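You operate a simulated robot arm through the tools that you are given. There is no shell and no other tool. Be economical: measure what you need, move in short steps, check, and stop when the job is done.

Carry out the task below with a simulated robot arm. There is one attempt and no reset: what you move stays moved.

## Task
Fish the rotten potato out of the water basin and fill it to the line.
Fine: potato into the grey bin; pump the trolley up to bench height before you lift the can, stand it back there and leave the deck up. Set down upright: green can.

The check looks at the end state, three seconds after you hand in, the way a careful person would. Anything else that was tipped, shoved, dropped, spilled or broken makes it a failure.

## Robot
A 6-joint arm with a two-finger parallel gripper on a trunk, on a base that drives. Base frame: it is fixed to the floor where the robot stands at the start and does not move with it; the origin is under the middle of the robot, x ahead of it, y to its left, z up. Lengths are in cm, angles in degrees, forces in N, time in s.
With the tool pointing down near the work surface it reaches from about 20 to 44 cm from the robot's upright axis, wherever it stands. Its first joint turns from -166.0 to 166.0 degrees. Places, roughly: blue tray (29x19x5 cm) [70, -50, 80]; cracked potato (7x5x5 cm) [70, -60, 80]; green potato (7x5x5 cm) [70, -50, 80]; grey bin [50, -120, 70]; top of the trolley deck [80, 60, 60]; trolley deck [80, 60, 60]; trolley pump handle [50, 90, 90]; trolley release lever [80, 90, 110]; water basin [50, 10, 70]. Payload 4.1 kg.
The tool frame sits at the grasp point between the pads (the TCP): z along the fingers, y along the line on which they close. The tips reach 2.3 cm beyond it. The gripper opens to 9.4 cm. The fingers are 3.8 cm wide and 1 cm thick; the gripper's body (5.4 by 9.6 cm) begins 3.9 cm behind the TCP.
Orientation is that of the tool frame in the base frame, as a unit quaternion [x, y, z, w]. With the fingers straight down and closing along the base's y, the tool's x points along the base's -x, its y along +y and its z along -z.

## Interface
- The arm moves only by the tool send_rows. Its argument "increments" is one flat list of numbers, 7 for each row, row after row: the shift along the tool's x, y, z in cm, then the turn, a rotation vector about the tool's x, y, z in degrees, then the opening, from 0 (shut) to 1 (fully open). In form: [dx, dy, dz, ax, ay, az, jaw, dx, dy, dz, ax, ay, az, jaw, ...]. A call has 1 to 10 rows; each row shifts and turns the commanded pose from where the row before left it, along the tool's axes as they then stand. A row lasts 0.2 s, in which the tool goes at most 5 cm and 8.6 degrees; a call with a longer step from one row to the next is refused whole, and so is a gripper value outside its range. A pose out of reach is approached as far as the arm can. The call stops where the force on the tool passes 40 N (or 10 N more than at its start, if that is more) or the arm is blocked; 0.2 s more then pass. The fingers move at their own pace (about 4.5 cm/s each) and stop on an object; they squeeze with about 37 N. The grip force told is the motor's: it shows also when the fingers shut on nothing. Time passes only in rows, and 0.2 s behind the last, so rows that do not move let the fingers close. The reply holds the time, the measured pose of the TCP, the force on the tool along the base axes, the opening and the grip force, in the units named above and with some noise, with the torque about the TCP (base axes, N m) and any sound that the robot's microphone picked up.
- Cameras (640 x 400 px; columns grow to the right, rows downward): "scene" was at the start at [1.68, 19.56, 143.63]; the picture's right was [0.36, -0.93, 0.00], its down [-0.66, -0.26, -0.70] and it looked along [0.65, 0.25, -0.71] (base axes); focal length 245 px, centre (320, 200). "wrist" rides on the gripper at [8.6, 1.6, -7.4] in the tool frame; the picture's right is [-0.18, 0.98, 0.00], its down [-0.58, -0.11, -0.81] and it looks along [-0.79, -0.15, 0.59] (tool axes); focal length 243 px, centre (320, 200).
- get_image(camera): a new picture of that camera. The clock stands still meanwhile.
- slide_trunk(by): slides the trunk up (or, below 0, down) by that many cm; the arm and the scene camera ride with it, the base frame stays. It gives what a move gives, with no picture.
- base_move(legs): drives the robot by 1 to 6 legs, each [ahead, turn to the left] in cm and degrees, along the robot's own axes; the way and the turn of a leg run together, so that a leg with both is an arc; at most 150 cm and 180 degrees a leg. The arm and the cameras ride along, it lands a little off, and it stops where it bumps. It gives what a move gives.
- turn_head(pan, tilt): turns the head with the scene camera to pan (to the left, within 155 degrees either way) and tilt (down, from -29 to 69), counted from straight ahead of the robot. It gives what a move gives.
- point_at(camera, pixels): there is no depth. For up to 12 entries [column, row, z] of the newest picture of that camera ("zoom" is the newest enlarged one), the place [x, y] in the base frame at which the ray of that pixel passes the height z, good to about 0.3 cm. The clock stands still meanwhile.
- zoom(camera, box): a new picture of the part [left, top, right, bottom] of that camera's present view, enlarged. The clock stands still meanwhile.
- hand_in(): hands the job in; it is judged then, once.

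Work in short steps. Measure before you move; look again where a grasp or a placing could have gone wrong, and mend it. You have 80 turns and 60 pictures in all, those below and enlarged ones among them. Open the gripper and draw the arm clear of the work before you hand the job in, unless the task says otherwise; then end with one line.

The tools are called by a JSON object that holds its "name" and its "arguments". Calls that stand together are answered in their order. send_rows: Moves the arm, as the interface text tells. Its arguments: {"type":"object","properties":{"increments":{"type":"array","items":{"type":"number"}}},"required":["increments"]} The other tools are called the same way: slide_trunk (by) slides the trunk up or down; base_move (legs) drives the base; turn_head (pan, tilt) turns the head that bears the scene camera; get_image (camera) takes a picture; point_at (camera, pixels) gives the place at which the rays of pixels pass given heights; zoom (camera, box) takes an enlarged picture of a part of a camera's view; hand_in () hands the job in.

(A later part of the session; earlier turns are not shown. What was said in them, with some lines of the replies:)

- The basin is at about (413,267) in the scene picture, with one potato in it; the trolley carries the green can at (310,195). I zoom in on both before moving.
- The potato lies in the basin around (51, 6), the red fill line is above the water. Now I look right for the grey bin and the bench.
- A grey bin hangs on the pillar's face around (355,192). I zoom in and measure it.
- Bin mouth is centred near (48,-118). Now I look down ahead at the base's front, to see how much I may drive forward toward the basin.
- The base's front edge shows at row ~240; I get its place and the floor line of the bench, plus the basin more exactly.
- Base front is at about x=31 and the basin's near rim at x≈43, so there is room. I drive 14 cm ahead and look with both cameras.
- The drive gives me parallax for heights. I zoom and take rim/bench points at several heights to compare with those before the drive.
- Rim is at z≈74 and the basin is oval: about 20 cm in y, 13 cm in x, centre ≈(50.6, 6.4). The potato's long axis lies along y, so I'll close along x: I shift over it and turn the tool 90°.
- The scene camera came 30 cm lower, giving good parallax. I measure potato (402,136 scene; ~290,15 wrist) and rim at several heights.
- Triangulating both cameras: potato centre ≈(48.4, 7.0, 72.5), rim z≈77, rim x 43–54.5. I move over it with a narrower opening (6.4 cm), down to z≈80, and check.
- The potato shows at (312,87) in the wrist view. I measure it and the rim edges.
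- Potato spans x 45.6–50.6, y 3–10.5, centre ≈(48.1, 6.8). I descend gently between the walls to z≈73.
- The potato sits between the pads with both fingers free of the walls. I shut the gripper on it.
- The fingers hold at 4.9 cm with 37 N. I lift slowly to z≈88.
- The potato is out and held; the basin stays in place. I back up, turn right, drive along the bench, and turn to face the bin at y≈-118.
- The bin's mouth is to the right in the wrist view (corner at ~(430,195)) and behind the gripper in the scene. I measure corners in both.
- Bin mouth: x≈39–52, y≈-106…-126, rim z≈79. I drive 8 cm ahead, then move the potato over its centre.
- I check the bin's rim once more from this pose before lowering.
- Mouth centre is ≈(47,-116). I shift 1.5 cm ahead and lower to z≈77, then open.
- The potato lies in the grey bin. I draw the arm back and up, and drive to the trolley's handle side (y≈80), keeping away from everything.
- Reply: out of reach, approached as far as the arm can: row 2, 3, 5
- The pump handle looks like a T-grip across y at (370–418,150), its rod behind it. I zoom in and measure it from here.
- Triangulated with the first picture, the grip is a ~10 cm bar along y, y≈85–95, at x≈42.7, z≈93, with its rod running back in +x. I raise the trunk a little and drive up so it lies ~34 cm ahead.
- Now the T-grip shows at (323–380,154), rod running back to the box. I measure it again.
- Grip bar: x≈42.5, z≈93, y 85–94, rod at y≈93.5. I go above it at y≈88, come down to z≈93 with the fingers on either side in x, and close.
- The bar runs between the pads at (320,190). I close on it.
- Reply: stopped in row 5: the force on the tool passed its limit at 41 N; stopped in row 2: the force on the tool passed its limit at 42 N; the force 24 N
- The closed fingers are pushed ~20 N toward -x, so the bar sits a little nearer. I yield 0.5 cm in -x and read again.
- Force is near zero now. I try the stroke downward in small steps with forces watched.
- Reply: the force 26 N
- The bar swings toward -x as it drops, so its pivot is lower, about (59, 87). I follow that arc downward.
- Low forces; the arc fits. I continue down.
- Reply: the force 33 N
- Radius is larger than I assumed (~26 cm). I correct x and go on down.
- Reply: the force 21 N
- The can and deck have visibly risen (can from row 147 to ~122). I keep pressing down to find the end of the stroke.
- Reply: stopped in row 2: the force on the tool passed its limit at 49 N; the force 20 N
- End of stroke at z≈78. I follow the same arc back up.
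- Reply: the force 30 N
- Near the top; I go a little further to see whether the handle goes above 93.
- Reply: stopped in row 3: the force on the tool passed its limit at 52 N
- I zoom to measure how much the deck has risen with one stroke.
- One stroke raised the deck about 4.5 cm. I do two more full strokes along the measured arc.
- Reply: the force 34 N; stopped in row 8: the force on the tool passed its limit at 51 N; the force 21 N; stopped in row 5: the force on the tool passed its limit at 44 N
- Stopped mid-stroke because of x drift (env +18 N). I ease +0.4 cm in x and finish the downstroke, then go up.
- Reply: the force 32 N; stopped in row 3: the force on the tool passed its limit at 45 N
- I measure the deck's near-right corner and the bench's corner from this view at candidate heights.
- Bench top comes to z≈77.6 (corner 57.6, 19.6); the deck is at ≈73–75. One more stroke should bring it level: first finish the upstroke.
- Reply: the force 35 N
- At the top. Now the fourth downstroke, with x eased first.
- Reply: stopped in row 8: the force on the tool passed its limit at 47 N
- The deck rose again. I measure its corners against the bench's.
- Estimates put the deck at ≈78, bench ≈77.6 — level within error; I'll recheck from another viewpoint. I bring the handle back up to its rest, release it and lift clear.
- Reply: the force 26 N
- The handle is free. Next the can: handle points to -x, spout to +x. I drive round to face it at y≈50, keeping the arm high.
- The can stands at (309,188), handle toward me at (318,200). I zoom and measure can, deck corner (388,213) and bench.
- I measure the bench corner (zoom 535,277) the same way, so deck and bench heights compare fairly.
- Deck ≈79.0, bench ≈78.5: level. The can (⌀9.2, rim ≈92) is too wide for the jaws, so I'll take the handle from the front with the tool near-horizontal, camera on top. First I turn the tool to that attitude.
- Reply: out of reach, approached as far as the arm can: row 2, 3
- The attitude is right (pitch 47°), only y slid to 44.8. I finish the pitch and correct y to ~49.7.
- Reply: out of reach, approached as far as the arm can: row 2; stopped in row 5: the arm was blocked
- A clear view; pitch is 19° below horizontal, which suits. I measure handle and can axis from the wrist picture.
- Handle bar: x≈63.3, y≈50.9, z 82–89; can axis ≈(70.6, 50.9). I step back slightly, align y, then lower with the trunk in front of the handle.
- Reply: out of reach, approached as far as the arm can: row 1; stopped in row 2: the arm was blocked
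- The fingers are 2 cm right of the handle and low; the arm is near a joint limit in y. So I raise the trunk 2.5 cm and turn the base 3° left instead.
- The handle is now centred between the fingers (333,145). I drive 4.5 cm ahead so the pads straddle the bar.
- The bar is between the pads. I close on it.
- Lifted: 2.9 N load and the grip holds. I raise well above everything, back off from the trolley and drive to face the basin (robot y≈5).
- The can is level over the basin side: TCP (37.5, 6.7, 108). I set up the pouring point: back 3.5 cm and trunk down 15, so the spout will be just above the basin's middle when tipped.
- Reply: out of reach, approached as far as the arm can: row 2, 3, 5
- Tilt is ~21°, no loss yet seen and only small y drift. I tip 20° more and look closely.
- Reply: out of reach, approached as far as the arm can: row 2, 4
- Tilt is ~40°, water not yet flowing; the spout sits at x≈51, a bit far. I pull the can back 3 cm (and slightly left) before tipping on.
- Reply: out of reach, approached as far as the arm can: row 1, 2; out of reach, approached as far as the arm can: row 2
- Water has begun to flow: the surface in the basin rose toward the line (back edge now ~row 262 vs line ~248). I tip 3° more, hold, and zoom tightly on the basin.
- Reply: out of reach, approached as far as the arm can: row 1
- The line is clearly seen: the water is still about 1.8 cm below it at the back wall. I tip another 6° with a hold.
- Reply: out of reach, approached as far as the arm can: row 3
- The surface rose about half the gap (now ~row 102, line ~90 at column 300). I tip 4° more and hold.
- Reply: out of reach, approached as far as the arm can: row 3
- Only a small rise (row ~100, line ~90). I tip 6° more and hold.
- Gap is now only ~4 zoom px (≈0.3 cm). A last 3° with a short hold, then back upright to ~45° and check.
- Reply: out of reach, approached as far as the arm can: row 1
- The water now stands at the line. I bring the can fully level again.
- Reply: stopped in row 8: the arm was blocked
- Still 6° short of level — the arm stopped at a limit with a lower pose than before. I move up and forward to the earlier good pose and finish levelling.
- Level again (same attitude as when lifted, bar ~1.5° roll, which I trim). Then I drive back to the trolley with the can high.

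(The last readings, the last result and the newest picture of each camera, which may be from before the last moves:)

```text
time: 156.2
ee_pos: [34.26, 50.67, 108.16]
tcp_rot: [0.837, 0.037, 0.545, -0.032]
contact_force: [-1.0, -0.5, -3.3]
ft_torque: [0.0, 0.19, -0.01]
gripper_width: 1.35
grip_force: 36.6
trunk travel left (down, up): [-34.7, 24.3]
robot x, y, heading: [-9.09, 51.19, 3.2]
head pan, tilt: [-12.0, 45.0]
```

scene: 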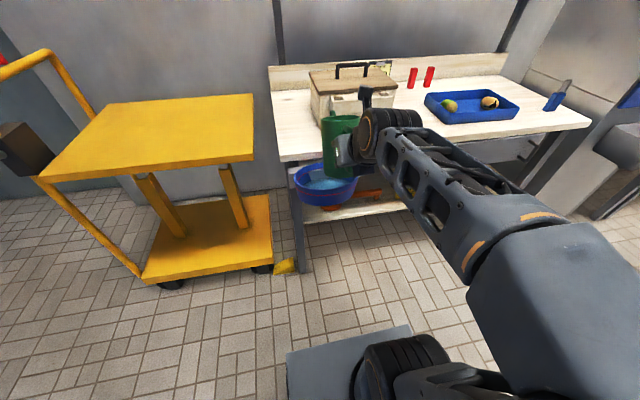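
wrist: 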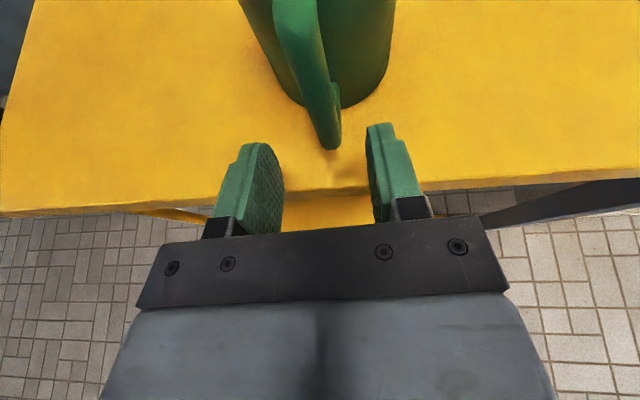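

Good. I drive 28 cm ahead so the can is over the deck at its old spot, and lower with the trunk to just above it.

{"name": "base_move", "arguments": {"legs": [[28.3, 0]]}}

{"name": "slide_trunk", "arguments": {"by": -21.3}}

{"name": "get_image", "arguments": {"camera": "scene"}}

```text
time: 158.1
ee_pos: [62.41, 52.46, 108.23]
tcp_rot: [0.836, 0.039, 0.546, -0.033]
contact_force: [0.6, -0.2, -2.6]
ft_torque: [-0.02, 0.22, -0.02]
gripper_width: 1.35
grip_force: 36.6
trunk travel left (down, up): [-34.7, 24.3]
robot x, y, heading: [18.91, 52.7, 3.2]
head pan, tilt: [-12.0, 45.0]
```

```text
time: 160.4
ee_pos: [62.67, 52.42, 86.71]
tcp_rot: [0.837, 0.039, 0.545, -0.034]
contact_force: [0.0, -0.3, -3.4]
ft_torque: [-0.02, 0.2, 0.01]
gripper_width: 1.36
grip_force: 37.0
trunk travel left (down, up): [-13.4, 45.6]
robot x, y, heading: [18.88, 52.63, 3.1]
head pan, tilt: [-12.0, 45.0]
```

```text
1 pictures are left
```

scene: 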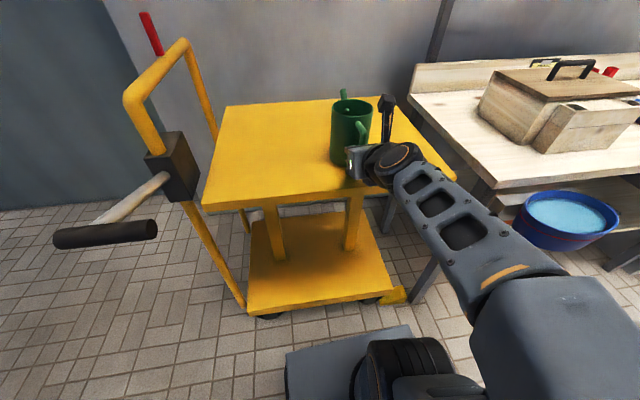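

The can hangs upright just over the deck, about 0.6 cm to go. I lower in small trunk steps and watch the vertical force.

{"name": "slide_trunk", "arguments": {"by": -0.4}}

{"name": "slide_trunk", "arguments": {"by": -0.25}}

```text
time: 160.9
ee_pos: [62.73, 52.36, 86.28]
tcp_rot: [0.838, 0.039, 0.544, -0.033]
contact_force: [-0.1, 0.3, -3.0]
ft_torque: [-0.03, 0.22, -0.01]
gripper_width: 1.34
grip_force: 37.2
trunk travel left (down, up): [-13.0, 46.0]
robot x, y, heading: [19.0, 52.63, 3.2]
head pan, tilt: [-12.0, 45.0]
```

```text
time: 161.4
ee_pos: [62.64, 52.39, 86.18]
tcp_rot: [0.837, 0.039, 0.545, -0.032]
contact_force: [1.6, 0.2, 4.7]
ft_torque: [-0.21, -0.72, 0.13]
gripper_width: 1.34
grip_force: 36.7
trunk travel left (down, up): [-12.8, 46.2]
robot x, y, heading: [19.55, 52.54, 3.3]
head pan, tilt: [-12.0, 45.0]
```

Contact: the can rests on the deck (+4.7 N). I open the jaws and back straight off.

{"name": "send_rows", "arguments": {"increments": [0, 0, 0, 0, 0, 0, 0.2, 0, 0, 0, 0, 0, 0, 0.35, 0, 0, 0, 0, 0, 0, 0.5, 0, 0, 0, 0, 0, 0, 0.5, 0, 0, 0, 0, 0, 0, 0.5]}}

{"name": "base_move", "arguments": {"legs": [[-25, 0]]}}

{"name": "get_image", "arguments": {"camera": "scene"}}

```text
time: 162.7
ee_pos: [62.49, 52.43, 86.18]
tcp_rot: [0.837, 0.039, 0.545, -0.033]
contact_force: [-0.1, 0.4, -0.1]
ft_torque: [0.0, 0.0, 0.01]
gripper_width: 4.69
grip_force: 0.1
trunk travel left (down, up): [-12.8, 46.2]
robot x, y, heading: [18.94, 52.24, 3.1]
head pan, tilt: [-12.0, 45.0]
```

```text
time: 164.4
ee_pos: [37.95, 51.18, 86.23]
tcp_rot: [0.836, 0.04, 0.546, -0.033]
contact_force: [0.3, 0.6, -0.6]
ft_torque: [-0.02, 0.04, 0.0]
gripper_width: 4.69
grip_force: 0.1
trunk travel left (down, up): [-12.8, 46.2]
robot x, y, heading: [-5.88, 51.06, 3.4]
head pan, tilt: [-12.0, 45.0]
```

```text
0 pictures are left
```

scene: 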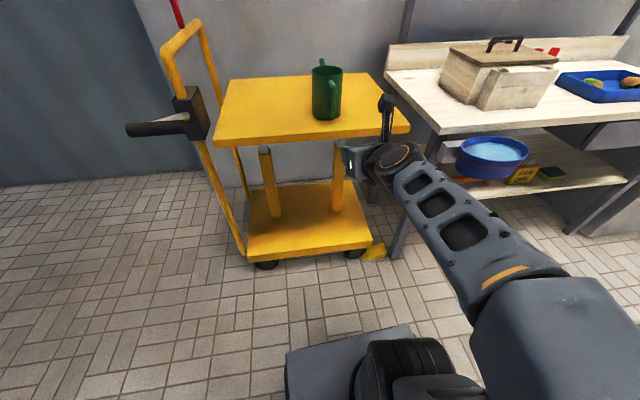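

The can stands upright on the raised deck, the basin is filled to the line, the potato is in the bin, and the arm is clear with its gripper open. I hand in.

{"name": "hand_in", "arguments": {}}

```text
The job is handed in.
```

The rotten potato is in the grey bin, and the basin is filled to its red line (perhaps 2 mm over at the back edge). The trolley deck is pumped up to within about 0.5 cm of bench height and left there, with the green can standing upright on it. The arm is clear and the job is handed in.
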